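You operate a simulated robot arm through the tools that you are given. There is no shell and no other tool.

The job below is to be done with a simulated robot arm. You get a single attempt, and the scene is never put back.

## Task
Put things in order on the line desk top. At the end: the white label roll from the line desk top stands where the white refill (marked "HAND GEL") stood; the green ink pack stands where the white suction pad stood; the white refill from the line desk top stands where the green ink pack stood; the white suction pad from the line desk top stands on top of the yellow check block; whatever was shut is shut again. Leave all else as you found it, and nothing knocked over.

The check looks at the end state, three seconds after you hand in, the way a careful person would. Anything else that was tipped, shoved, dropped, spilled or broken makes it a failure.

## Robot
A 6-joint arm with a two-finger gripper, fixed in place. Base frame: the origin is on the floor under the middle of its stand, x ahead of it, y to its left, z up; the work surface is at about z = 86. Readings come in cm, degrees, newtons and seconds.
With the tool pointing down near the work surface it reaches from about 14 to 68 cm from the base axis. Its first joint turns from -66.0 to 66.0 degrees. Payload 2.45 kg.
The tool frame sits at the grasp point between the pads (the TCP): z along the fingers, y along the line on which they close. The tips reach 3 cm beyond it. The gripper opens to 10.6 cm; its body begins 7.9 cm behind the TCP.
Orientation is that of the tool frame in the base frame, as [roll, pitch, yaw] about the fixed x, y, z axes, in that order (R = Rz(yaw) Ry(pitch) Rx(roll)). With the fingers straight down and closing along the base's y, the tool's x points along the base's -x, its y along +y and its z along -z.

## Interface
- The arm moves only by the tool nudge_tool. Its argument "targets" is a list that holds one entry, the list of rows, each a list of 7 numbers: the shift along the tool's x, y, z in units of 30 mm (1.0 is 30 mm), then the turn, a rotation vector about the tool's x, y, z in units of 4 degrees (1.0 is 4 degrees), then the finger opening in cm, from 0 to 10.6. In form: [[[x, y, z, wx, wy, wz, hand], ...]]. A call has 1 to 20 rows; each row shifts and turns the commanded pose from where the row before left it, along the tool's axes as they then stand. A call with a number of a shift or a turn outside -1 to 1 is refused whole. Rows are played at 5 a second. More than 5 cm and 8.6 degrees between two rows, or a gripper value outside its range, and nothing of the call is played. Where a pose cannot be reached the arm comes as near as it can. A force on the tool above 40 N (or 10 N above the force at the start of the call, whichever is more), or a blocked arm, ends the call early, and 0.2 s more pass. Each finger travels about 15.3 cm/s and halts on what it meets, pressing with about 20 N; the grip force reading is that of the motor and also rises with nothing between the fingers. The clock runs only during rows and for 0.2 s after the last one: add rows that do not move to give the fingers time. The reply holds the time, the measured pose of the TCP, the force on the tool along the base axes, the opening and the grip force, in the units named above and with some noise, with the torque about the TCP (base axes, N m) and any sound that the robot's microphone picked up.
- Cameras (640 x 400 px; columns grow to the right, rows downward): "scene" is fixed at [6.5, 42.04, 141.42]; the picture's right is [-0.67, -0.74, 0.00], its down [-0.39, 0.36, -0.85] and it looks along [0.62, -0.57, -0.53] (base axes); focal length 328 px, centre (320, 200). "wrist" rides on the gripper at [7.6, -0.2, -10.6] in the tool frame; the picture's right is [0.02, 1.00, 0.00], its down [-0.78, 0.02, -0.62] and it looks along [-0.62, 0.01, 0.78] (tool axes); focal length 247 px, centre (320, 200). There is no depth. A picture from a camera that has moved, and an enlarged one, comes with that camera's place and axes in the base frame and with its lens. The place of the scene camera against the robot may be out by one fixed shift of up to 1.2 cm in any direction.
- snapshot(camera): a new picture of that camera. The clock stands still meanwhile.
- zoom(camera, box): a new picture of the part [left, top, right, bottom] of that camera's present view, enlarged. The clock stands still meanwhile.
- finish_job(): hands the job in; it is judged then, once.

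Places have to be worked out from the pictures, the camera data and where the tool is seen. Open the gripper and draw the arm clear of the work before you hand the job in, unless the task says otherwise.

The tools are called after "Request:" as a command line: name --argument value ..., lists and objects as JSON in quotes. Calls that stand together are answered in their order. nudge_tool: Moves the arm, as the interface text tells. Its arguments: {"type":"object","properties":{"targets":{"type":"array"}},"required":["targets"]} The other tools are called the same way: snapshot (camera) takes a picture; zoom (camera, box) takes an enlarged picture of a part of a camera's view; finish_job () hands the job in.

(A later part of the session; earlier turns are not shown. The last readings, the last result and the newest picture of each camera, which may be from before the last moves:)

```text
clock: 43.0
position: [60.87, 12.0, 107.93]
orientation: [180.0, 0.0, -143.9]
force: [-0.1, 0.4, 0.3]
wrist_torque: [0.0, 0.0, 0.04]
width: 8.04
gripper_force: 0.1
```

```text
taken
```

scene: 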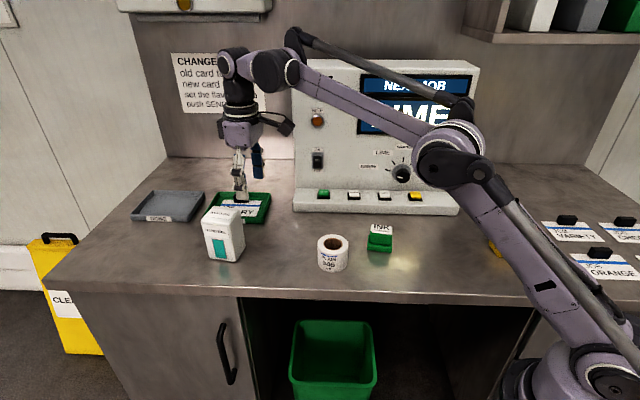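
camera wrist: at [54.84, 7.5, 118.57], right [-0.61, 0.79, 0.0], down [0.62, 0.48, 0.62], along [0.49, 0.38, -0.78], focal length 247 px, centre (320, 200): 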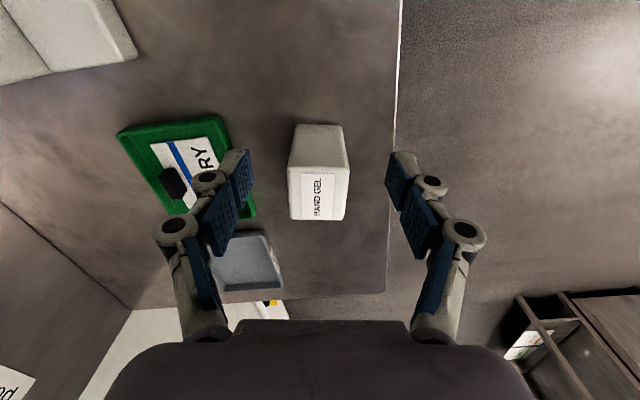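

The refill sits almost squarely between the fingers in the wrist view. I zoom to fix its corners and height.

Request:
zoom --camera "wrist" --box '[260, 110, 380, 230]'

```text
3.33 times, centred on (320, 170) of wrist
camera zoom: at [54.84, 7.5, 118.57], right [-0.61, 0.79, 0.0], down [0.62, 0.48, 0.62], along [0.49, 0.38, -0.78], focal length 823 px, centre (320, 300)
```

zoom: 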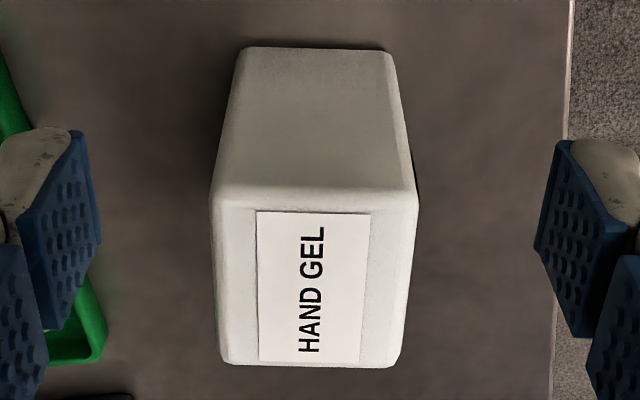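

The refill is 6.2 x 6.7 cm, 11.4 cm tall, centre about (68.05, 17.1), so 70 cm from the base axis. I tilt the tool 20° outward about the closing line for reach, open wide, and move out above it.

Request:
nudge_tool --targets '[[[0, 0, 0, 0, -0.7, 0, 9.6], [0, 0, 0, 0, -1, 0, 9.6], [0, 0, 0, 0, -1, 0, 9.6], [0, 0, 0, 0, -1, 0, 9.6], [0, 0, 0, 0, -1, 0, 9.6], [0, 0, 0, 0, -0.3, 0, 9.6], [-0.4, -0.036, 0.146, 0, 0, 0, 9.6], [-0.8, 0, 0.291, 0, 0, 0, 9.6], [-0.9, 0, 0.327, 0, 0, 0, 9.6], [-0.657, 0, 0.239, 0, 0, 0, 9.6], [0, 0, 0, 0, 0, 0, 9.6]]]'

Request:
snapshot --camera "wrist"

Request:
snapshot --camera "scene"

```text
clock: 45.4
position: [67.95, 17.08, 107.88]
orientation: [179.9, 19.9, -143.9]
force: [-1.0, 0.6, 0.5]
wrist_torque: [0.01, -0.05, -0.01]
width: 9.62
gripper_force: 0.0
```

```text
taken
camera wrist: at [59.37, 10.77, 115.32], right [-0.61, 0.8, -0.01], down [0.41, 0.32, 0.85], along [0.68, 0.51, -0.52], focal length 247 px, centre (320, 200)
```

wrist: 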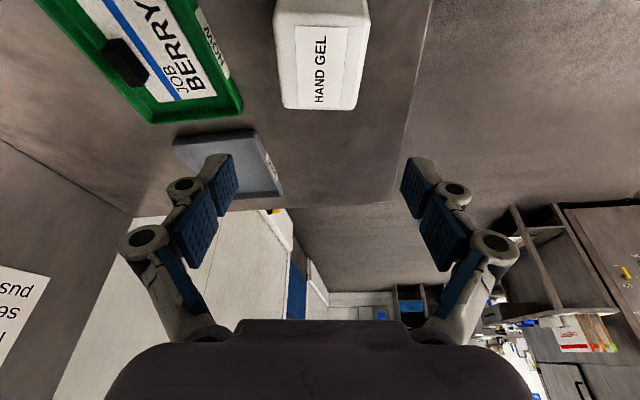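

```text
taken
```

scene: 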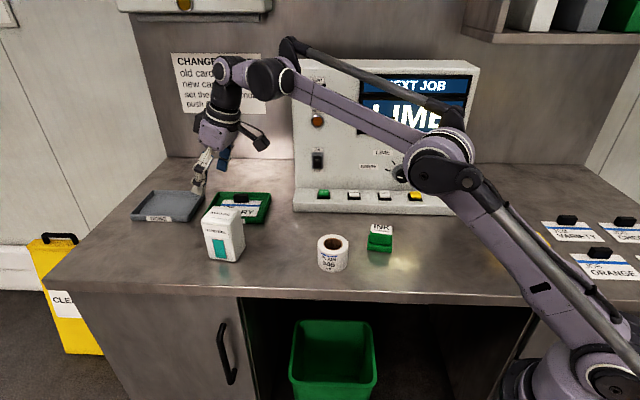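

Reach is fine with the tilt. I descend half way vertically and check that both fingers clear the refill's sides.

Request:
nudge_tool --targets '[[[0.15, 0, 0.412, 0, 0, 0, 9.6], [0.277, 0, 0.762, 0, 0, 0, 9.6], [0.277, 0, 0.762, 0, 0, 0, 9.6], [0.127, 0, 0.35, 0, 0, 0, 9.6], [0, 0, 0, 0, 0, 0, 9.6]]]'

Request:
snapshot --camera "wrist"

Request:
zoom --camera "scene" --box '[150, 140, 310, 280]'

```text
clock: 46.6
position: [68.06, 17.24, 100.63]
orientation: [179.9, 20.0, -143.9]
force: [1.1, -0.1, 0.0]
wrist_torque: [-0.02, -0.02, 0.01]
width: 9.63
gripper_force: 0.1
```

```text
taken
camera wrist: at [59.38, 10.84, 107.96], right [-0.61, 0.8, -0.01], down [0.41, 0.32, 0.85], along [0.68, 0.51, -0.52], focal length 247 px, centre (320, 200)
```

wrist: 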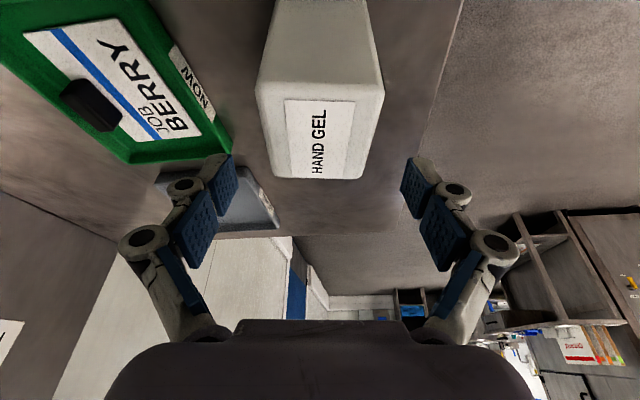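

```text
2.86 times, centred on (230, 210) of scene
camera zoom: at [6.5, 42.04, 141.42], right [-0.67, -0.74, 0.0], down [-0.39, 0.36, -0.85], along [0.62, -0.57, -0.53], focal length 937 px, centre (577, 171)
```

zoom: 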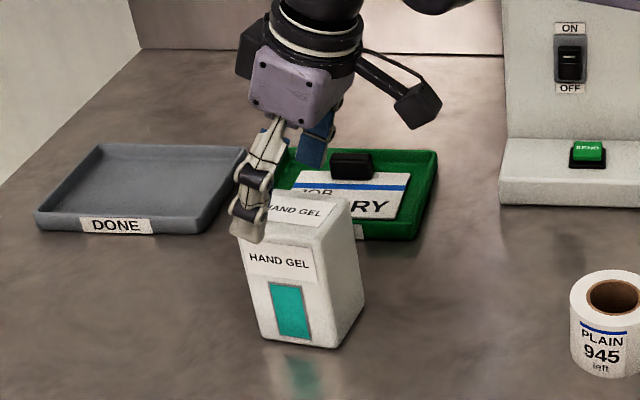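

The box is centred with about 1.7 cm of room each side. I descend the remaining 7.3 cm to TCP z ≈ 93.3.

Request:
nudge_tool --targets '[[[0.15, 0, 0.412, 0, 0, 0, 9.6], [0.277, 0, 0.762, 0, 0, 0, 9.6], [0.277, 0, 0.762, 0, 0, 0, 9.6], [0.127, 0, 0.35, 0, 0, 0, 9.6], [0, 0, 0, 0, 0, 0, 9.6]]]'

Request:
snapshot --camera "wrist"

Request:
zoom --camera "scene" --box '[150, 140, 310, 280]'

```text
clock: 47.8
position: [68.15, 17.24, 93.33]
orientation: [180.0, 20.0, -143.9]
force: [-0.7, 0.5, 0.0]
wrist_torque: [0.01, -0.03, -0.01]
width: 9.58
gripper_force: 0.0
```

```text
taken
camera wrist: at [59.38, 10.86, 100.69], right [-0.61, 0.8, -0.01], down [0.41, 0.32, 0.85], along [0.68, 0.51, -0.52], focal length 247 px, centre (320, 200)
```

wrist: 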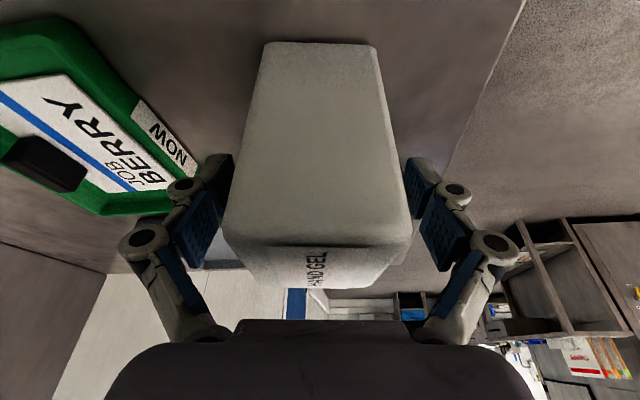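

```text
2.86 times, centred on (230, 210) of scene
camera zoom: at [6.5, 42.04, 141.42], right [-0.67, -0.74, 0.0], down [-0.39, 0.36, -0.85], along [0.62, -0.57, -0.53], focal length 937 px, centre (577, 171)
```

zoom: 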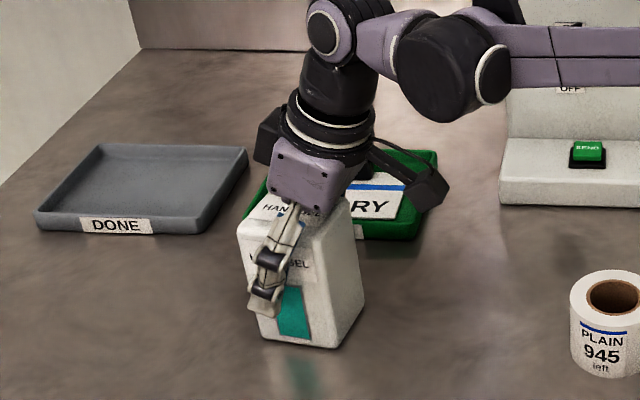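

The refill is straddled evenly with the palm clear of its top. I close on it.

Request:
nudge_tool --targets '[[[0, 0, 0, 0, 0, 0, 8.4], [0, 0, 0, 0, 0, 0, 7.4], [0, 0, 0, 0, 0, 0, 6.7], [0, 0, 0, 0, 0, 0, 6], [0, 0, 0, 0, 0, 0, 5], [0, 0, 0, 0, 0, 0, 5], [0, 0, 0, 0, 0, 0, 5]]]'

Request:
zoom --camera "scene" --box '[150, 140, 310, 280]'

Request:
snapshot --camera "wrist"

```text
clock: 49.4
position: [68.07, 17.27, 93.41]
orientation: [-179.9, 19.9, -143.9]
force: [2.4, -2.9, 3.9]
wrist_torque: [-0.1, -0.28, -0.03]
width: 6.36
gripper_force: 19.3
```

```text
2.86 times, centred on (230, 210) of scene
camera zoom: at [6.5, 42.03, 141.42], right [-0.67, -0.74, 0.0], down [-0.39, 0.36, -0.85], along [0.62, -0.57, -0.53], focal length 937 px, centre (577, 171)
```

zoom: 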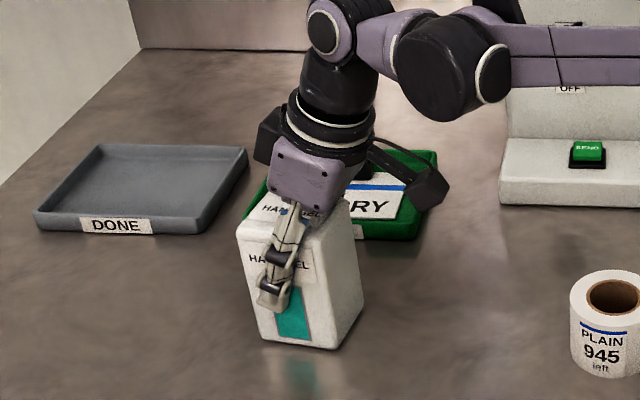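

```text
taken
camera wrist: at [59.38, 10.84, 100.73], right [-0.6, 0.8, -0.01], down [0.41, 0.32, 0.85], along [0.68, 0.51, -0.52], focal length 247 px, centre (320, 200)
```

wrist: 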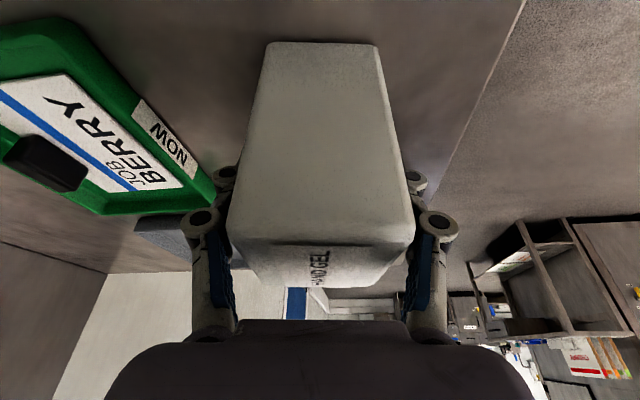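

The refill is gripped at 6.36 cm, original place (68.07, 17.25). I lift it slowly 10 cm and check the hold.

Request:
nudge_tool --targets '[[[-0.05, 0, -0.14, 0, 0, 0, 5], [-0.12, 0, -0.33, 0, 0, 0, 5], [-0.2, 0, -0.55, 0, 0, 0, 5], [-0.25, 0, -0.69, 0, 0, 0, 5], [-0.25, 0, -0.69, 0, 0, 0, 5], [-0.17, 0, -0.47, 0, 0, 0, 5], [-0.1, 0, -0.26, 0, 0, 0, 5], [0, 0, 0, 0, 0, 0, 5]]]'

Request:
snapshot --camera "scene"

Request:
snapshot --camera "wrist"

```text
clock: 51.2
position: [68.27, 17.11, 103.41]
orientation: [180.0, 20.0, -143.9]
force: [1.1, 0.8, -5.0]
wrist_torque: [0.05, -0.02, 0.01]
width: 6.39
gripper_force: 19.9
```

```text
taken
```

scene: 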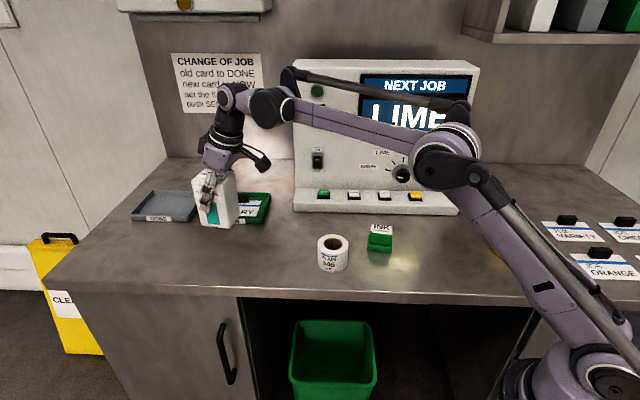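

```text
taken
camera wrist: at [59.53, 10.78, 110.76], right [-0.61, 0.8, -0.01], down [0.41, 0.32, 0.85], along [0.68, 0.51, -0.52], focal length 247 px, centre (320, 200)
```

wrist: 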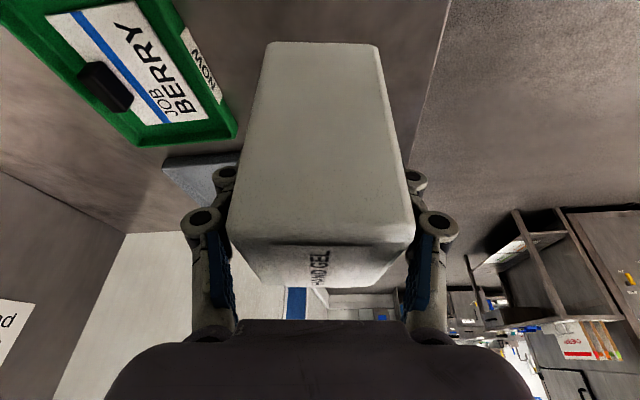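

The refill hangs steady without slip (about 0.5 kg). I carry it to the ink pack's old place at (63.53, 1.43).

Request:
nudge_tool --targets '[[[0.244, -0.203, -0.089, 0, 0, 0, 5], [0.488, -0.405, -0.178, 0, 0, 0, 5], [0.651, -0.54, -0.237, 0, 0, 0, 5], [0.651, -0.54, -0.237, 0, 0, 0, 5], [0.651, -0.54, -0.237, 0, 0, 0, 5], [0.651, -0.54, -0.237, 0, 0, 0, 5], [0.488, -0.405, -0.178, 0, 0, 0, 5], [0.244, -0.203, -0.089, 0, 0, 0, 5], [0, 0, 0, 0, 0, 0, 5], [0, 0, 0, 0, 0, 0, 5]]]'

Request:
snapshot --camera "scene"

Request:
snapshot --camera "wrist"

```text
clock: 53.4
position: [63.78, 1.29, 103.25]
orientation: [180.0, 20.0, -143.9]
force: [0.0, -0.2, -5.8]
wrist_torque: [-0.02, -0.03, 0.0]
width: 6.4
gripper_force: 20.1
```

```text
taken
```

scene: 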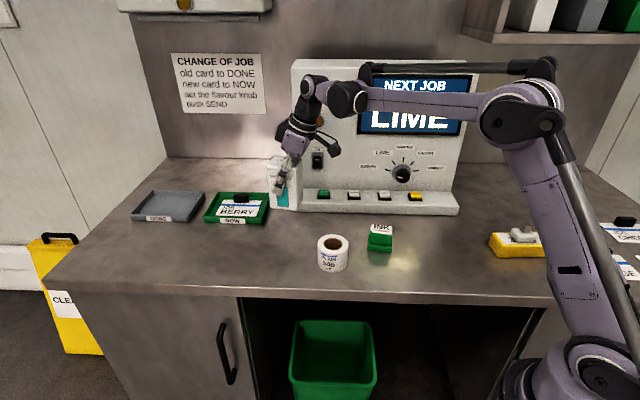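

```text
taken
camera wrist: at [54.97, -4.99, 110.66], right [-0.61, 0.8, -0.01], down [0.41, 0.32, 0.85], along [0.68, 0.51, -0.52], focal length 247 px, centre (320, 200)
```

wrist: 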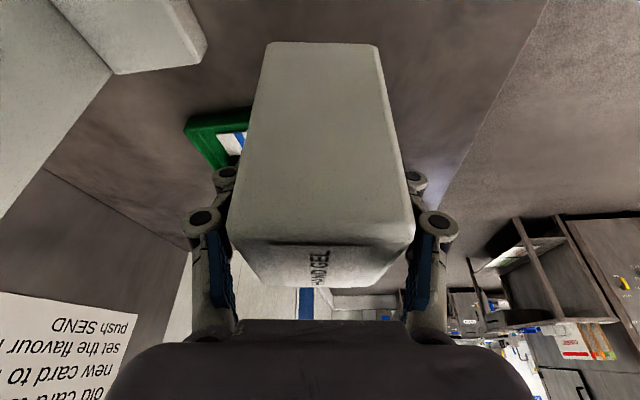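

Over the target at (63.7, 1.35). I lower the refill to about 0.5 cm above the desk.

Request:
nudge_tool --targets '[[[0.126, 0.01, 0.291, 0, 0, 0, 5], [0.222, 0.01, 0.583, 0, 0, 0, 5], [0.265, 0, 0.728, 0, 0, 0, 5], [0.212, 0, 0.583, 0, 0, 0, 5], [0.159, 0, 0.437, 0, 0, 0, 5], [0.106, 0, 0.291, 0, 0, 0, 5], [0, 0, 0, 0, 0, 0, 5], [0, 0, 0, 0, 0, 0, 5]]]'

Request:
zoom --camera "scene" --box '[210, 130, 350, 260]'

```text
clock: 55.2
position: [63.42, 1.32, 93.99]
orientation: [-179.9, 20.0, -143.9]
force: [-0.2, -0.2, -4.9]
wrist_torque: [0.0, 0.0, -0.03]
width: 6.38
gripper_force: 19.8
```

```text
3.08 times, centred on (280, 195) of scene
camera zoom: at [6.51, 42.04, 141.42], right [-0.67, -0.74, 0.0], down [-0.39, 0.36, -0.85], along [0.62, -0.57, -0.53], focal length 1009 px, centre (443, 215)
```

zoom: 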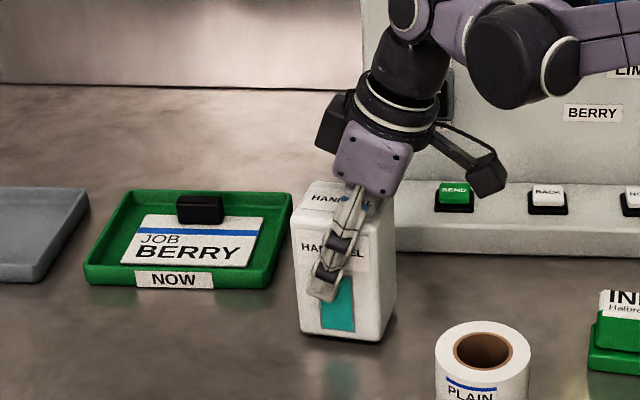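

About half a centimetre above the desk. I ease down to contact in small vertical steps.

Request:
nudge_tool --targets '[[[0.034, 0, 0.094, 0, 0, 0, 5], [0.014, 0, 0.038, 0, 0, 0, 5], [0, 0, 0, 0, 0, 0, 5]]]'

```text
clock: 56.0
position: [63.5, 1.46, 93.5]
orientation: [180.0, 20.0, -144.0]
force: [0.0, 0.8, -4.9]
wrist_torque: [0.03, -0.01, 0.03]
width: 6.39
gripper_force: 20.7
```

Still the full weight on the gripper, so I take a few more sub-millimetre steps.

Request:
nudge_tool --targets '[[[0.009, 0, 0.025, 0, 0, 0, 5], [0.007, 0, 0.019, 0, 0, 0, 5], [0, 0, 0, 0, 0, 0, 5]]]'

```text
clock: 56.8
position: [63.52, 1.37, 93.55]
orientation: [179.9, 19.9, -143.9]
force: [-0.3, -0.1, -4.9]
wrist_torque: [0.03, 0.01, 0.03]
width: 6.37
gripper_force: 20.5
```

Request:
nudge_tool --targets '[[[0.009, 0, 0.025, 0, 0, 0, 5], [0.009, 0, 0.025, 0, 0, 0, 5], [0, 0, 0, 0, 0, 0, 5]]]'

Request:
zoom --camera "scene" --box '[260, 190, 340, 250]'

```text
clock: 57.6
position: [63.57, 1.4, 93.42]
orientation: [-180.0, 20.1, -143.9]
force: [-2.2, -1.3, 15.7]
wrist_torque: [-0.05, 0.09, 0.03]
width: 6.37
gripper_force: 20.4
```

```text
6.67 times, centred on (300, 220) of scene
camera zoom: at [6.46, 42.03, 141.42], right [-0.67, -0.74, 0.0], down [-0.39, 0.36, -0.85], along [0.62, -0.57, -0.53], focal length 2186 px, centre (453, 67)
```

zoom: 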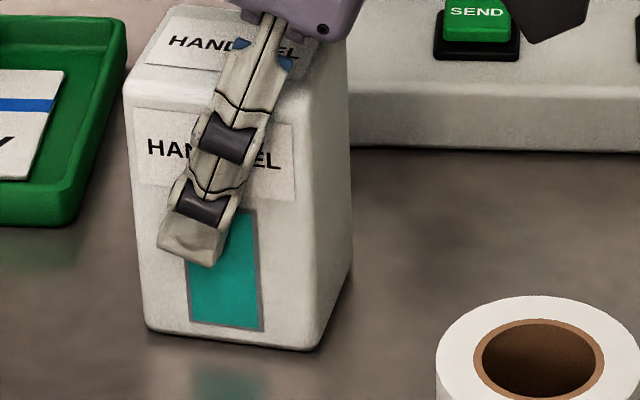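

The desk takes the load at z = 93.42, exactly the lifted height, so the refill is standing. I relax slightly and open the fingers wide.

Request:
nudge_tool --targets '[[[-0.006, 0, -0.016, 0, 0, 0, 5], [0, 0, 0, 0, 0, 0, 6.8], [0, 0, 0, 0, 0, 0, 7.8], [0, 0, 0, 0, 0, 0, 9], [0, 0, 0, 0, 0, 0, 9.6], [0, 0, 0, 0, 0, 0, 9.6]]]'

Request:
snapshot --camera "wrist"

Request:
zoom --camera "scene" --box '[210, 130, 350, 260]'

```text
clock: 59.0
position: [63.56, 1.22, 93.38]
orientation: [-180.0, 20.0, -143.9]
force: [0.4, -0.1, -0.7]
wrist_torque: [-0.01, 0.04, 0.0]
width: 9.59
gripper_force: 0.1
```

```text
taken
camera wrist: at [54.83, -5.03, 100.7], right [-0.61, 0.8, -0.01], down [0.41, 0.32, 0.85], along [0.68, 0.51, -0.52], focal length 247 px, centre (320, 200)
```

wrist: 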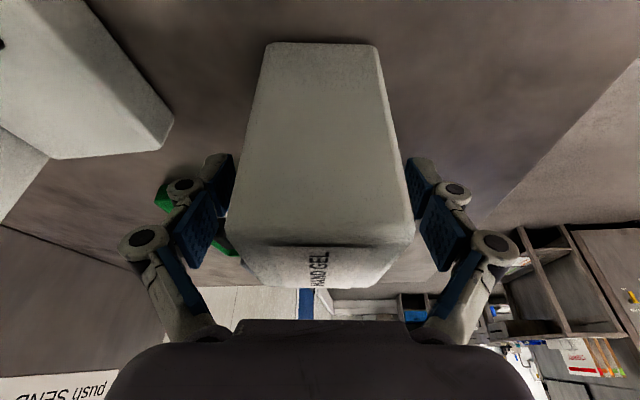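

```text
3.08 times, centred on (280, 195) of scene
camera zoom: at [6.5, 42.04, 141.42], right [-0.67, -0.74, 0.0], down [-0.39, 0.36, -0.85], along [0.62, -0.57, -0.53], focal length 1009 px, centre (443, 215)
```

zoom: 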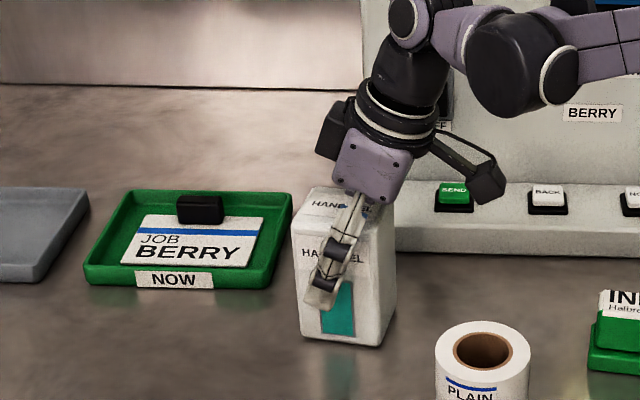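

The refill stands where the ink pack was. I lift straight up clear of it, then move back over the label roll near (48.5, -0.3).

Request:
nudge_tool --targets '[[[-0.16, 0, -0.439, 0, 0, 0, 9.6], [-0.287, 0, -0.789, 0, 0, 0, 9.6], [-0.319, 0, -0.877, 0, 0, 0, 9.6], [-0.319, 0, -0.877, 0, 0, 0, 9.6], [-0.319, 0, -0.877, 0, 0, 0, 9.6], [-0.192, 0, -0.526, 0, 0, 0, 9.6], [0.25, 0.155, -0.09, 0, 0, 0, 9.6], [0.512, 0.311, -0.187, 0, 0, 0, 9.6], [0.6, 0.365, -0.219, 0, 0, 0, 9.6], [0.6, 0.365, -0.219, 0, 0, 0, 9.6], [0.6, 0.365, -0.219, 0, 0, 0, 9.6], [0.6, 0.365, -0.219, 0, 0, 0, 9.6], [0.512, 0.311, -0.187, 0, 0, 0, 9.6], [0.426, 0.253, -0.15, 0, 0, 0, 9.6], [0, 0, 0, 0, 0, 0, 9.6]]]'

Request:
snapshot --camera "wrist"

Request:
snapshot --camera "scene"

```text
clock: 62.2
position: [48.71, -0.28, 107.31]
orientation: [179.9, 20.0, -143.9]
force: [0.1, 0.1, -0.8]
wrist_torque: [0.01, -0.01, 0.0]
width: 9.61
gripper_force: 0.1
```

```text
taken
camera wrist: at [39.94, -6.68, 114.69], right [-0.61, 0.8, -0.01], down [0.41, 0.32, 0.85], along [0.68, 0.51, -0.52], focal length 247 px, centre (320, 200)
```

wrist: 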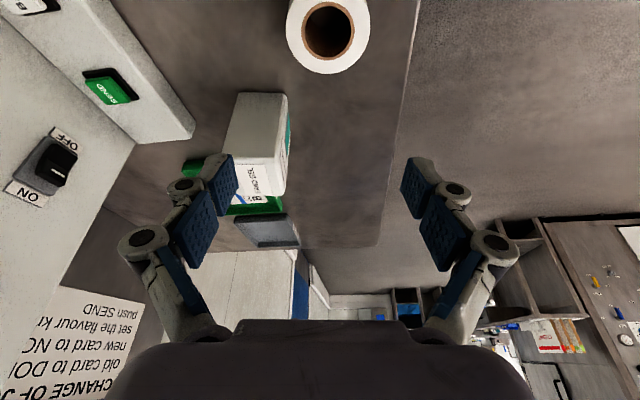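

```text
taken
```

scene: 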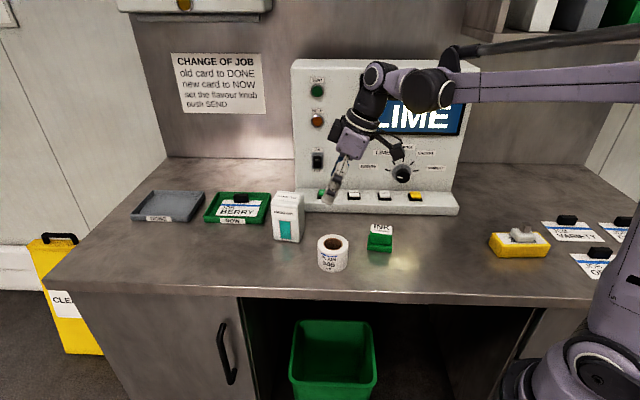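

The roll appears slightly toward +y of the finger plane, at about (48, -0.2). I descend to z ≈ 98 for a more central look at it.

Request:
nudge_tool --targets '[[[0.15, 0, 0.412, 0, 0, 0, 9.6], [0.25, 0, 0.687, 0, 0, 0, 9.6], [0.28, 0, 0.77, 0, 0, 0, 9.6], [0.25, 0, 0.687, 0, 0, 0, 9.6], [0.13, 0, 0.358, 0, 0, 0, 9.6], [0, 0, 0, 0, 0, 0, 9.6]]]'

Request:
snapshot --camera "wrist"

Request:
zoom --camera "wrist" --box '[220, 40, 420, 200]'

```text
clock: 63.6
position: [48.55, -0.33, 98.17]
orientation: [180.0, 19.9, -143.9]
force: [-0.7, -0.9, -0.4]
wrist_torque: [-0.01, 0.0, -0.01]
width: 9.58
gripper_force: 0.1
```

```text
taken
camera wrist: at [39.95, -6.7, 105.47], right [-0.61, 0.8, -0.01], down [0.41, 0.32, 0.85], along [0.68, 0.51, -0.52], focal length 247 px, centre (320, 200)
```

wrist: 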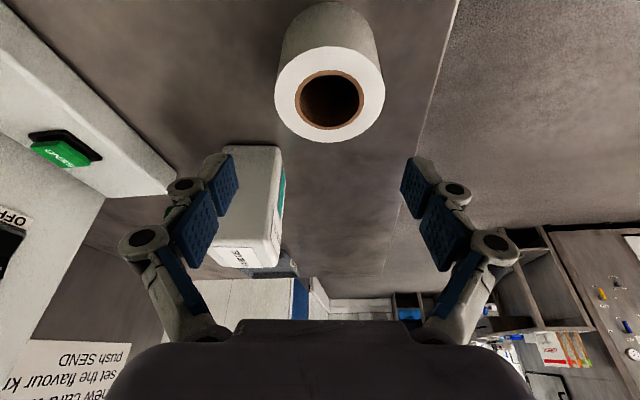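

```text
2.50 times, centred on (320, 120) of wrist
camera zoom: at [39.95, -6.7, 105.47], right [-0.61, 0.8, -0.01], down [0.41, 0.32, 0.85], along [0.68, 0.51, -0.52], focal length 617 px, centre (320, 400)
```

zoom: 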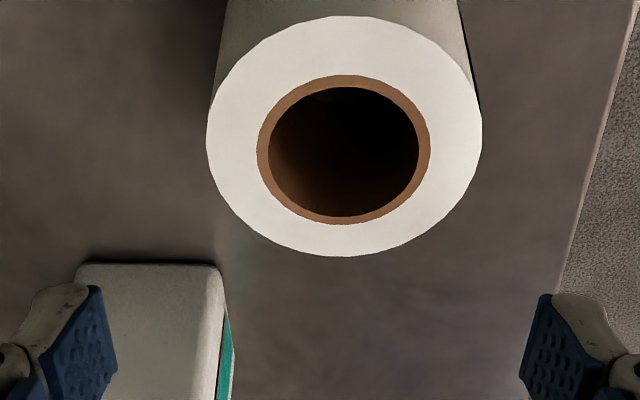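

Roll centre measures about (48.1, 0.1), diameter ≈ 7.1 cm, top ≈ 91.5. I correct sideways by 0.6 cm, open to 10.4, and descend to just above the roll.

Request:
nudge_tool --targets '[[[0.04, 0.196, -0.015, 0, 0, 0, 10.4], [0.2, 0, 0.55, 0, 0, 0, 10.4], [0.2, 0, 0.55, 0, 0, 0, 10.4], [0, 0, 0, 0, 0, 0, 10.4]]]'

Request:
snapshot --camera "wrist"

Request:
zoom --camera "scene" --box '[280, 180, 400, 280]'

```text
clock: 64.6
position: [48.32, 0.05, 94.48]
orientation: [179.9, 20.0, -143.9]
force: [0.2, -0.4, -0.5]
wrist_torque: [0.02, 0.0, -0.02]
width: 10.44
gripper_force: 0.0
```

```text
taken
camera wrist: at [39.53, -6.29, 101.93], right [-0.61, 0.8, -0.01], down [0.41, 0.32, 0.85], along [0.68, 0.51, -0.52], focal length 247 px, centre (320, 200)
```

wrist: 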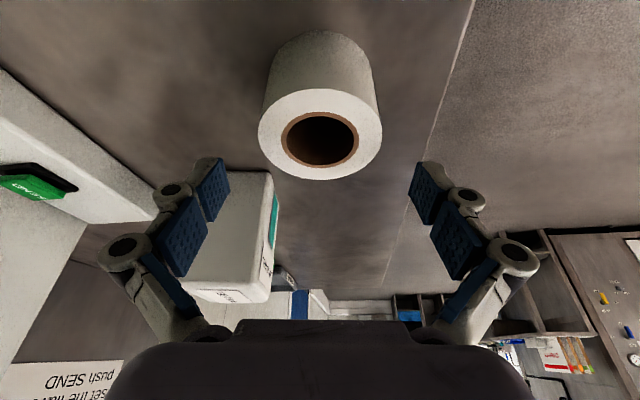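

```text
4.00 times, centred on (340, 230) of scene
camera zoom: at [6.5, 42.04, 141.42], right [-0.67, -0.74, 0.0], down [-0.39, 0.36, -0.85], along [0.62, -0.57, -0.53], focal length 1312 px, centre (240, 80)
```

zoom: 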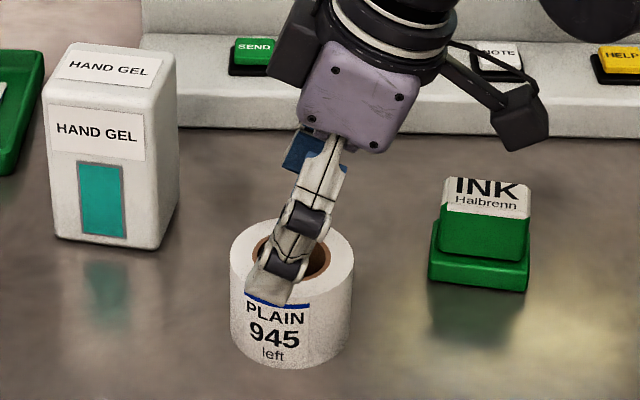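

The roll is centred between the fingers. I descend to TCP z ≈ 90.3 with the tips about a centimetre above the desk, and then check.

Request:
nudge_tool --targets '[[[0.15, 0, 0.412, 0, 0, 0, 10.4], [0.19, 0, 0.523, 0, 0, 0, 10.4], [0.136, 0, 0.375, 0, 0, 0, 10.4], [0, 0, 0, 0, 0, 0, 10.4]]]'

Request:
snapshot --camera "wrist"

Request:
zoom --camera "scene" --box '[280, 180, 400, 280]'

```text
clock: 65.6
position: [48.15, 0.08, 90.46]
orientation: [180.0, 20.0, -143.9]
force: [0.5, -0.7, -0.1]
wrist_torque: [0.0, 0.03, 0.01]
width: 10.38
gripper_force: 0.1
```

```text
taken
camera wrist: at [39.43, -6.36, 97.78], right [-0.61, 0.8, -0.01], down [0.41, 0.32, 0.85], along [0.68, 0.51, -0.52], focal length 247 px, centre (320, 200)
```

wrist: 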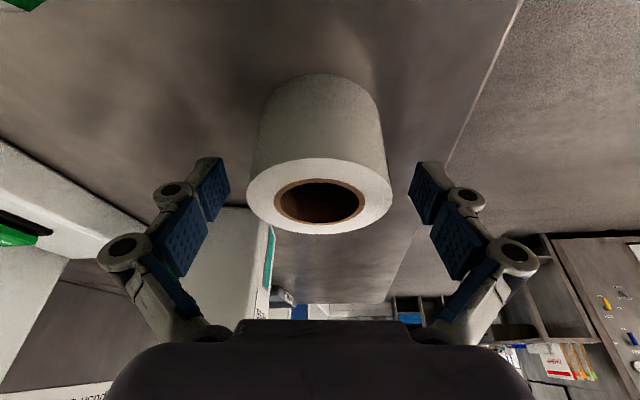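

```text
4.00 times, centred on (340, 230) of scene
camera zoom: at [6.5, 42.04, 141.42], right [-0.67, -0.74, 0.0], down [-0.39, 0.36, -0.85], along [0.62, -0.57, -0.53], focal length 1312 px, centre (240, 80)
```

zoom: 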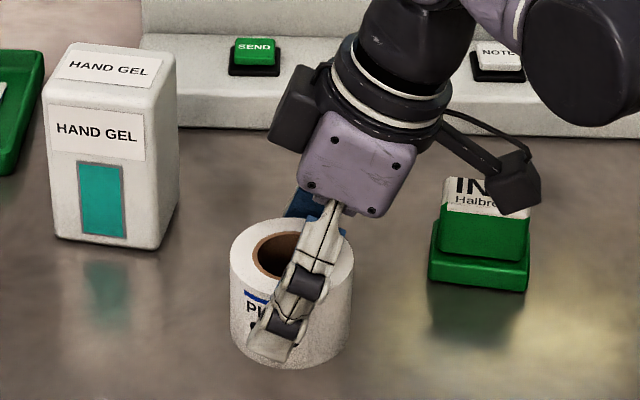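

Everything is lined up with the roll between the pads and the tips clear of the desk. I close on the roll.

Request:
nudge_tool --targets '[[[0, 0, 0, 0, 0, 0, 9.2], [0, 0, 0, 0, 0, 0, 8.2], [0, 0, 0, 0, 0, 0, 7.5], [0, 0, 0, 0, 0, 0, 7], [0, 0, 0, 0, 0, 0, 6], [0, 0, 0, 0, 0, 0, 6], [0, 0, 0, 0, 0, 0, 6]]]'

Request:
snapshot --camera "wrist"

Request:
zoom --camera "scene" --box '[280, 180, 400, 280]'

```text
clock: 67.2
position: [48.14, 0.06, 90.55]
orientation: [180.0, 19.9, -143.8]
force: [-0.7, -1.5, 7.5]
wrist_torque: [0.04, 0.08, 0.09]
width: 7.5
gripper_force: 19.8
```

```text
taken
camera wrist: at [39.42, -6.36, 97.81], right [-0.61, 0.8, -0.01], down [0.41, 0.32, 0.85], along [0.68, 0.51, -0.52], focal length 247 px, centre (320, 200)
```

wrist: 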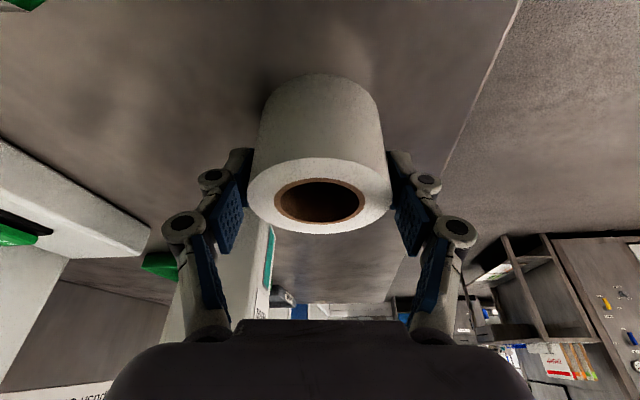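

```text
4.00 times, centred on (340, 230) of scene
camera zoom: at [6.49, 42.03, 141.42], right [-0.67, -0.74, 0.0], down [-0.39, 0.36, -0.85], along [0.62, -0.57, -0.53], focal length 1312 px, centre (240, 80)
```

zoom: 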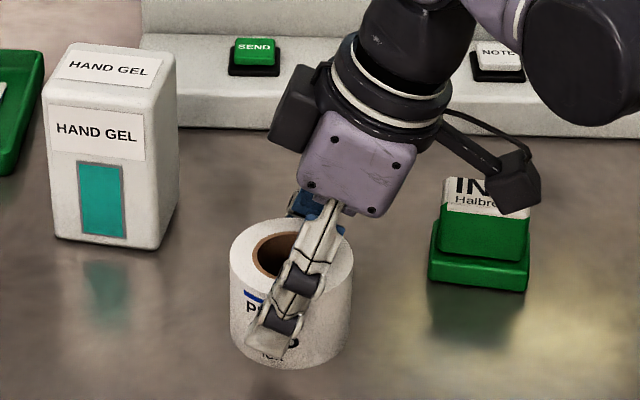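

The roll is gripped at 7.5 cm. I lift it gently 11 cm and check for slip or rotation.

Request:
nudge_tool --targets '[[[-0.05, 0, -0.14, 0, 0, 0, 6], [-0.12, 0, -0.33, 0, 0, 0, 6], [-0.2, 0, -0.55, 0, 0, 0, 6], [-0.25, 0, -0.69, 0, 0, 0, 6], [-0.25, 0, -0.69, 0, 0, 0, 6], [-0.22, 0, -0.61, 0, 0, 0, 6], [-0.16, 0, -0.44, 0, 0, 0, 6], [0, 0, 0, 0, 0, 0, 6]]]'

Request:
snapshot --camera "wrist"

Request:
snapshot --camera "scene"

```text
clock: 69.0
position: [48.03, 0.12, 101.43]
orientation: [-180.0, 19.9, -144.0]
force: [0.3, 0.7, -2.2]
wrist_torque: [-0.01, 0.03, -0.01]
width: 7.5
gripper_force: 19.6
```

```text
taken
camera wrist: at [39.41, -6.35, 108.8], right [-0.61, 0.8, -0.01], down [0.41, 0.32, 0.85], along [0.68, 0.51, -0.52], focal length 247 px, centre (320, 200)
```

wrist: 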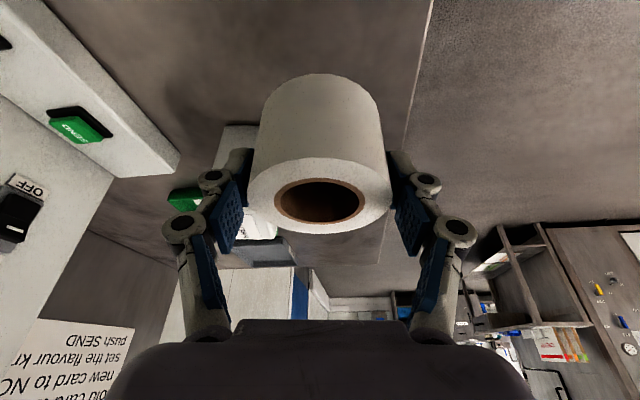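

```text
taken
```

scene: 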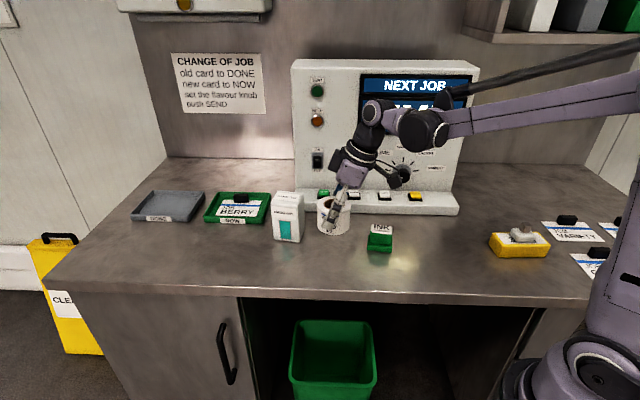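

The roll is held level with no slip. I raise it 5 cm more and carry it to the refill's old place via (54, 11), keeping well away from the refill.

Request:
nudge_tool --targets '[[[-0.285, 0, -0.783, 0, 0, 0, 6], [-0.285, 0, -0.783, 0, 0, 0, 6], [-0.351, 0.178, 0.128, 0, 0, 0, 6], [-0.631, 0.32, 0.23, 0, 0, 0, 6], [-0.701, 0.355, 0.255, 0, 0, 0, 6], [-0.701, 0.355, 0.255, 0, 0, 0, 6], [-0.701, 0.355, 0.255, 0, 0, 0, 6], [-0.421, 0.213, 0.153, 0, 0, 0, 6], [-0.61, -0.143, 0.222, 0, 0, 0, 6], [-0.797, -0.188, 0.29, 0, 0, 0, 6], [-0.797, -0.188, 0.29, 0, 0, 0, 6], [-0.797, -0.188, 0.29, 0, 0, 0, 6], [-0.704, -0.165, 0.256, 0, 0, 0, 6], [-0.563, -0.132, 0.205, 0, 0, 0, 6], [-0.422, -0.099, 0.154, 0, 0, 0, 6], [0, 0, 0, 0, 0, 0, 6], [0, 0, 0, 0, 0, 0, 6]]]'

Request:
snapshot --camera "wrist"

Request:
snapshot --camera "scene"

```text
clock: 72.6
position: [67.99, 17.15, 106.25]
orientation: [179.9, 20.0, -143.9]
force: [-0.1, 0.1, -1.1]
wrist_torque: [0.02, 0.02, -0.01]
width: 7.49
gripper_force: 20.4
```

```text
taken
camera wrist: at [59.31, 10.67, 113.6], right [-0.61, 0.8, -0.01], down [0.41, 0.32, 0.85], along [0.68, 0.51, -0.52], focal length 247 px, centre (320, 200)
```

wrist: 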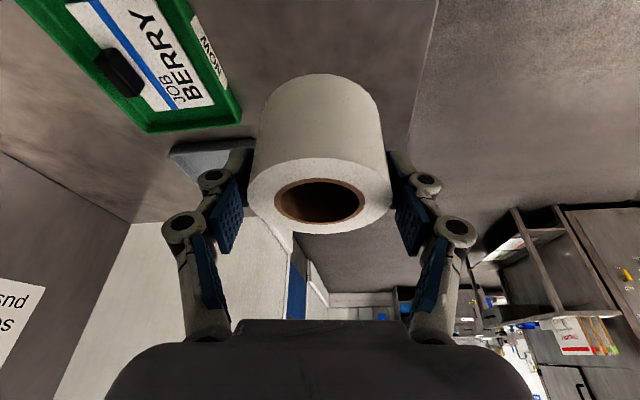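

```text
taken
```

scene: 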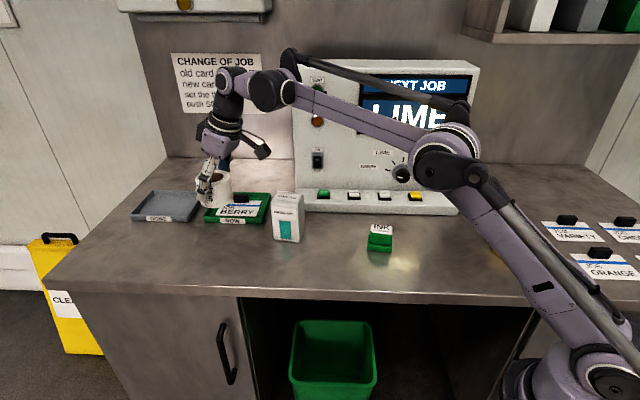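

The roll is above the refill's old spot at (68.0, 17.15). I lower it to about half a centimetre above the desk.

Request:
nudge_tool --targets '[[[0.121, 0, 0.333, 0, 0, 0, 6], [0.225, 0, 0.619, 0, 0, 0, 6], [0.295, 0, 0.81, 0, 0, 0, 6], [0.295, 0, 0.81, 0, 0, 0, 6], [0.295, 0, 0.81, 0, 0, 0, 6], [0.225, 0, 0.619, 0, 0, 0, 6], [0.173, 0, 0.476, 0, 0, 0, 6], [0.104, 0, 0.286, 0, 0, 0, 6], [0, 0, 0, 0, 0, 0, 6], [0, 0, 0, 0, 0, 0, 6]]]'

Request:
zoom --camera "scene" --box '[150, 150, 310, 270]'

```text
clock: 74.8
position: [68.09, 16.98, 91.19]
orientation: [-179.9, 20.0, -143.9]
force: [0.5, -0.2, -1.5]
wrist_torque: [-0.05, 0.02, 0.03]
width: 7.52
gripper_force: 20.0
```

```text
3.33 times, centred on (230, 210) of scene
camera zoom: at [6.51, 42.04, 141.42], right [-0.67, -0.74, 0.0], down [-0.39, 0.36, -0.85], along [0.62, -0.57, -0.53], focal length 1093 px, centre (620, 167)
```

zoom: 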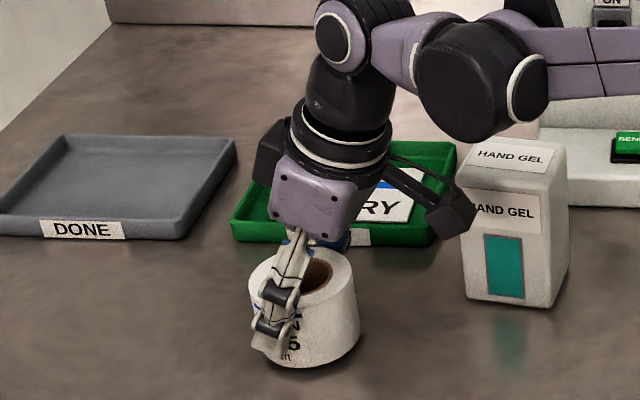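

About 0.6 cm above the desk. I ease down further in small vertical steps.

Request:
nudge_tool --targets '[[[0.034, 0, 0.094, 0, 0, 0, 6], [0.017, 0, 0.047, 0, 0, 0, 6], [0, 0, 0, 0, 0, 0, 6]]]'

```text
clock: 75.6
position: [68.12, 17.12, 90.7]
orientation: [-179.9, 20.1, -143.9]
force: [0.3, -0.1, -1.1]
wrist_torque: [0.0, 0.0, -0.01]
width: 7.51
gripper_force: 19.7
```

Still free of the desk at z = 90.7, so I take two more one-millimetre steps.

Request:
nudge_tool --targets '[[[0.011, 0, 0.031, 0, 0, 0, 6], [0.011, 0, 0.031, 0, 0, 0, 6], [0, 0, 0, 0, 0, 0, 6]]]'

```text
clock: 76.4
position: [68.0, 17.1, 90.46]
orientation: [-180.0, 20.1, -143.8]
force: [0.4, 0.8, -1.7]
wrist_torque: [-0.01, 0.01, 0.03]
width: 7.49
gripper_force: 20.1
```

No contact yet at z ≈ 90.46; I continue with two more steps of under a millimetre.

Request:
nudge_tool --targets '[[[0.009, 0, 0.025, 0, 0, 0, 6], [0.009, 0, 0.025, 0, 0, 0, 6], [0, 0, 0, 0, 0, 0, 6]]]'

Request:
zoom --camera "scene" --box '[190, 190, 270, 250]'

```text
clock: 77.2
position: [68.04, 17.1, 90.43]
orientation: [180.0, 20.0, -143.9]
force: [-2.4, 1.0, 13.0]
wrist_torque: [0.1, 0.3, 0.1]
width: 7.52
gripper_force: 20.4
```

```text
6.67 times, centred on (230, 220) of scene
camera zoom: at [6.47, 42.03, 141.42], right [-0.67, -0.74, 0.0], down [-0.39, 0.36, -0.85], along [0.62, -0.57, -0.53], focal length 2186 px, centre (920, 67)
```

zoom: 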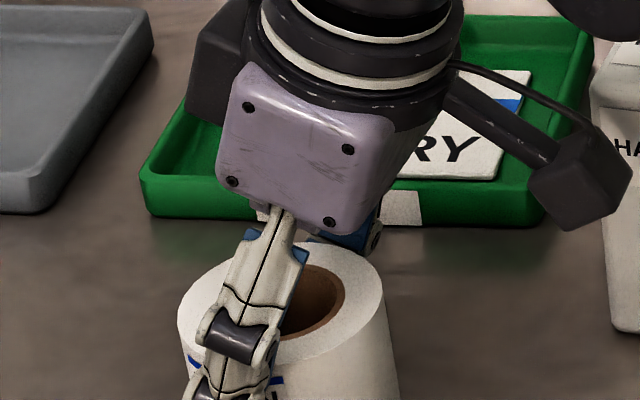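

The roll is on the desk (13 N at z = 90.43). I relax slightly and open the fingers.

Request:
nudge_tool --targets '[[[-0.006, 0, -0.016, 0, 0, 0, 6], [0, 0, 0, 0, 0, 0, 7.8], [0, 0, 0, 0, 0, 0, 8.8], [0, 0, 0, 0, 0, 0, 9.8], [0, 0, 0, 0, 0, 0, 10.4], [0, 0, 0, 0, 0, 0, 10.4]]]'

Request:
snapshot --camera "wrist"

Request:
zoom --camera "scene" --box '[150, 150, 310, 270]'

```text
clock: 78.6
position: [68.0, 17.07, 90.37]
orientation: [-180.0, 20.0, -143.9]
force: [0.1, -0.8, 0.2]
wrist_torque: [0.02, -0.05, 0.0]
width: 10.39
gripper_force: 0.1
```

```text
taken
camera wrist: at [59.34, 10.66, 97.74], right [-0.61, 0.8, -0.01], down [0.41, 0.32, 0.85], along [0.68, 0.51, -0.52], focal length 247 px, centre (320, 200)
```

wrist: 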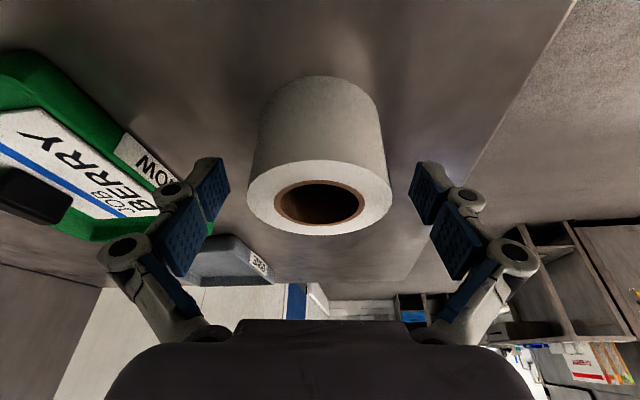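

```text
3.33 times, centred on (230, 210) of scene
camera zoom: at [6.5, 42.04, 141.42], right [-0.67, -0.74, 0.0], down [-0.39, 0.36, -0.85], along [0.62, -0.57, -0.53], focal length 1093 px, centre (620, 167)
```

zoom: 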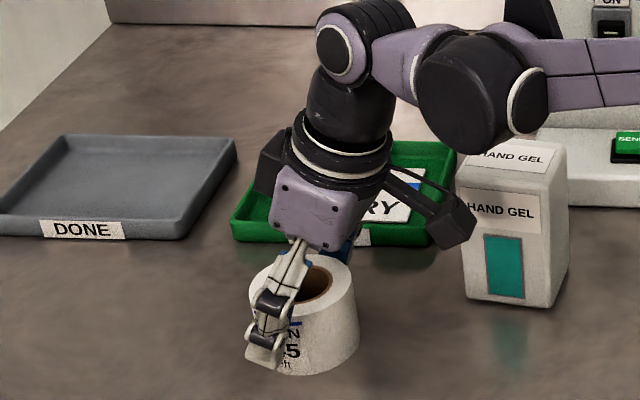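

The roll stands free and centred between the open fingers. I lift straight up 15 cm and draw the arm back clear of the work.

Request:
nudge_tool --targets '[[[-0.171, 0, -0.47, 0, 0, 0, 10.4], [-0.291, 0, -0.8, 0, 0, 0, 10.4], [-0.342, 0, -0.94, 0, 0, 0, 10.4], [-0.342, 0, -0.94, 0, 0, 0, 10.4], [-0.342, 0, -0.94, 0, 0, 0, 10.4], [-0.222, 0, -0.61, 0, 0, 0, 10.4], [0.4, 0, -0.4, 0, 0, 0, 10.4], [0.7, 0, -0.4, 0, 0, 0, 10.4], [0.784, 0, -0.4, 0, 0, 0, 10.4], [0.784, 0, -0.4, 0, 0, 0, 10.4], [0.784, 0, -0.4, 0, 0, 0, 10.4], [0.784, 0, -0.4, 0, 0, 0, 10.4], [0.784, 0, -0.3, 0, 0, 0, 10.4], [0.7, 0, -0.285, 0, 0, 0, 10.4], [0.4, 0, -0.15, 0, 0, 0, 10.4], [0, 0, 0, 0, 0, 0, 10.4]]]'

Request:
snapshot --camera "scene"

Request:
snapshot --camera "wrist"

```text
clock: 82.0
position: [51.49, 4.82, 107.77]
orientation: [179.9, 20.0, -143.9]
force: [0.3, 0.2, -0.5]
wrist_torque: [-0.03, 0.01, 0.0]
width: 10.39
gripper_force: 0.0
```

```text
taken
```

scene: 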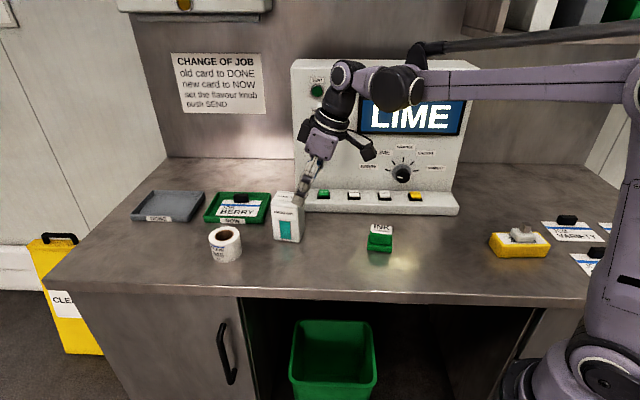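

```text
taken
camera wrist: at [42.75, -1.56, 115.18], right [-0.6, 0.8, -0.01], down [0.41, 0.32, 0.85], along [0.68, 0.51, -0.52], focal length 247 px, centre (320, 200)
```

wrist: 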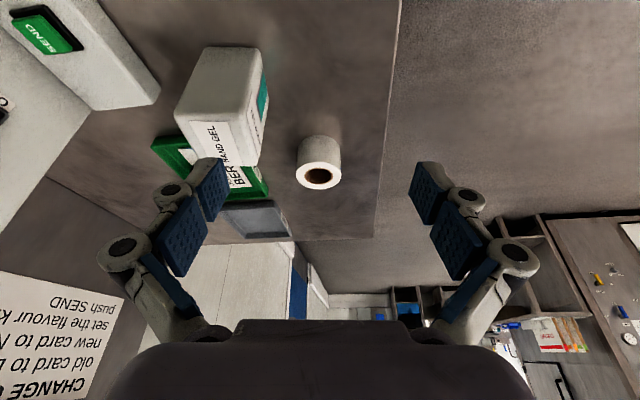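

All four items are in their new places and the arm is clear. I straighten the tool and retreat to a higher, central pose for a final inspection.

Request:
nudge_tool --targets '[[[0, 0, -0.5, 0, 0.6, 0, 10.4], [0, 0, -0.5, 0, 1, 0, 10.4], [0, 0, -0.5, 0, 1, 0, 10.4], [0, 0, -0.5, 0, 1, 0, 10.4], [0, 0, -0.5, 0, 1, 0, 10.4], [0, 0, -0.3, 0, 0.4, 0, 10.4], [0.7, -0.05, -0.1, 0, 0, 0, 10.4], [0.8, -0.05, -0.1, 0, 0, 0, 10.4], [0.8, -0.05, -0.1, 0, 0, 0, 10.4], [0.8, -0.05, -0.1, 0, 0, 0, 10.4], [0.7, -0.05, -0.1, 0, 0, 0, 10.4], [0.4, 0, 0, 0, 0, 0, 10.4], [0, 0, 0, 0, 0, 0, 10.4]]]'

Request:
snapshot --camera "scene"

Request:
zoom --camera "scene" --box '[180, 170, 420, 320]'

Request:
zoom --camera "scene" --box '[440, 170, 640, 295]'

Request:
snapshot --camera "wrist"

```text
clock: 84.8
position: [40.21, -4.0, 117.73]
orientation: [180.0, -0.1, -143.9]
force: [0.0, -0.6, 0.0]
wrist_torque: [0.01, -0.02, -0.02]
width: 10.4
gripper_force: 0.1
```

```text
taken
```

scene: 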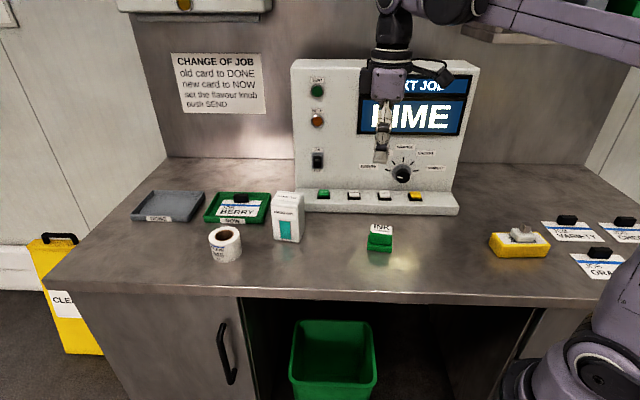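

```text
2.67 times, centred on (300, 245) of scene
camera zoom: at [6.5, 42.04, 141.42], right [-0.67, -0.74, 0.0], down [-0.39, 0.36, -0.85], along [0.62, -0.57, -0.53], focal length 874 px, centre (373, 80)
```

zoom: 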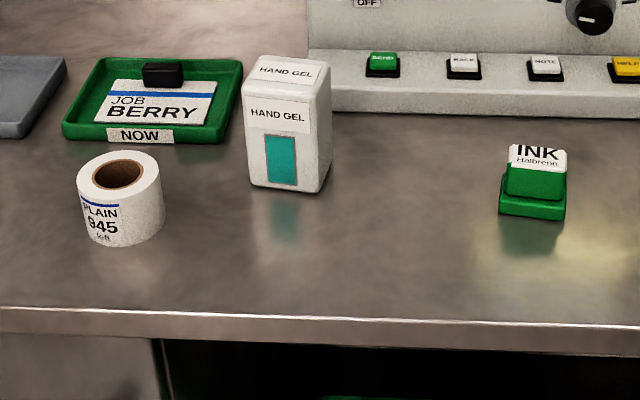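

```text
3.20 times, centred on (540, 232) of scene
camera zoom: at [6.5, 42.04, 141.42], right [-0.67, -0.74, 0.0], down [-0.39, 0.36, -0.85], along [0.62, -0.57, -0.53], focal length 1049 px, centre (-384, 96)
```

zoom: 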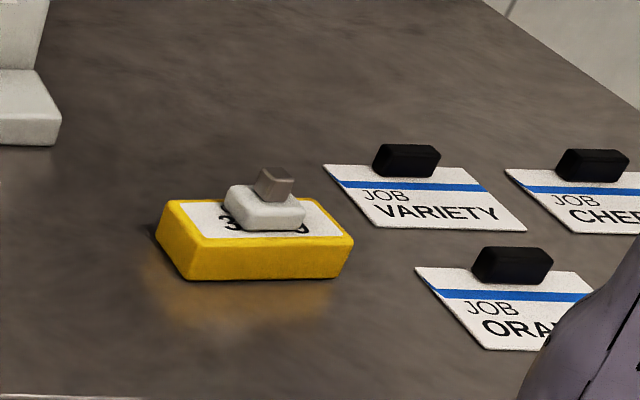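

```text
taken
camera wrist: at [34.1, -8.51, 128.37], right [-0.61, 0.8, 0.0], down [0.62, 0.48, 0.62], along [0.49, 0.38, -0.78], focal length 247 px, centre (320, 200)
```

wrist: 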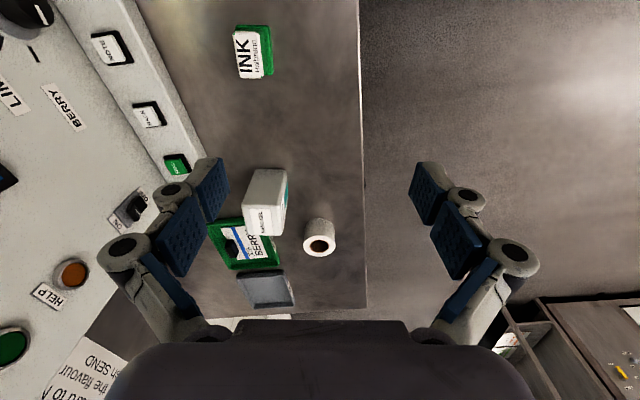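

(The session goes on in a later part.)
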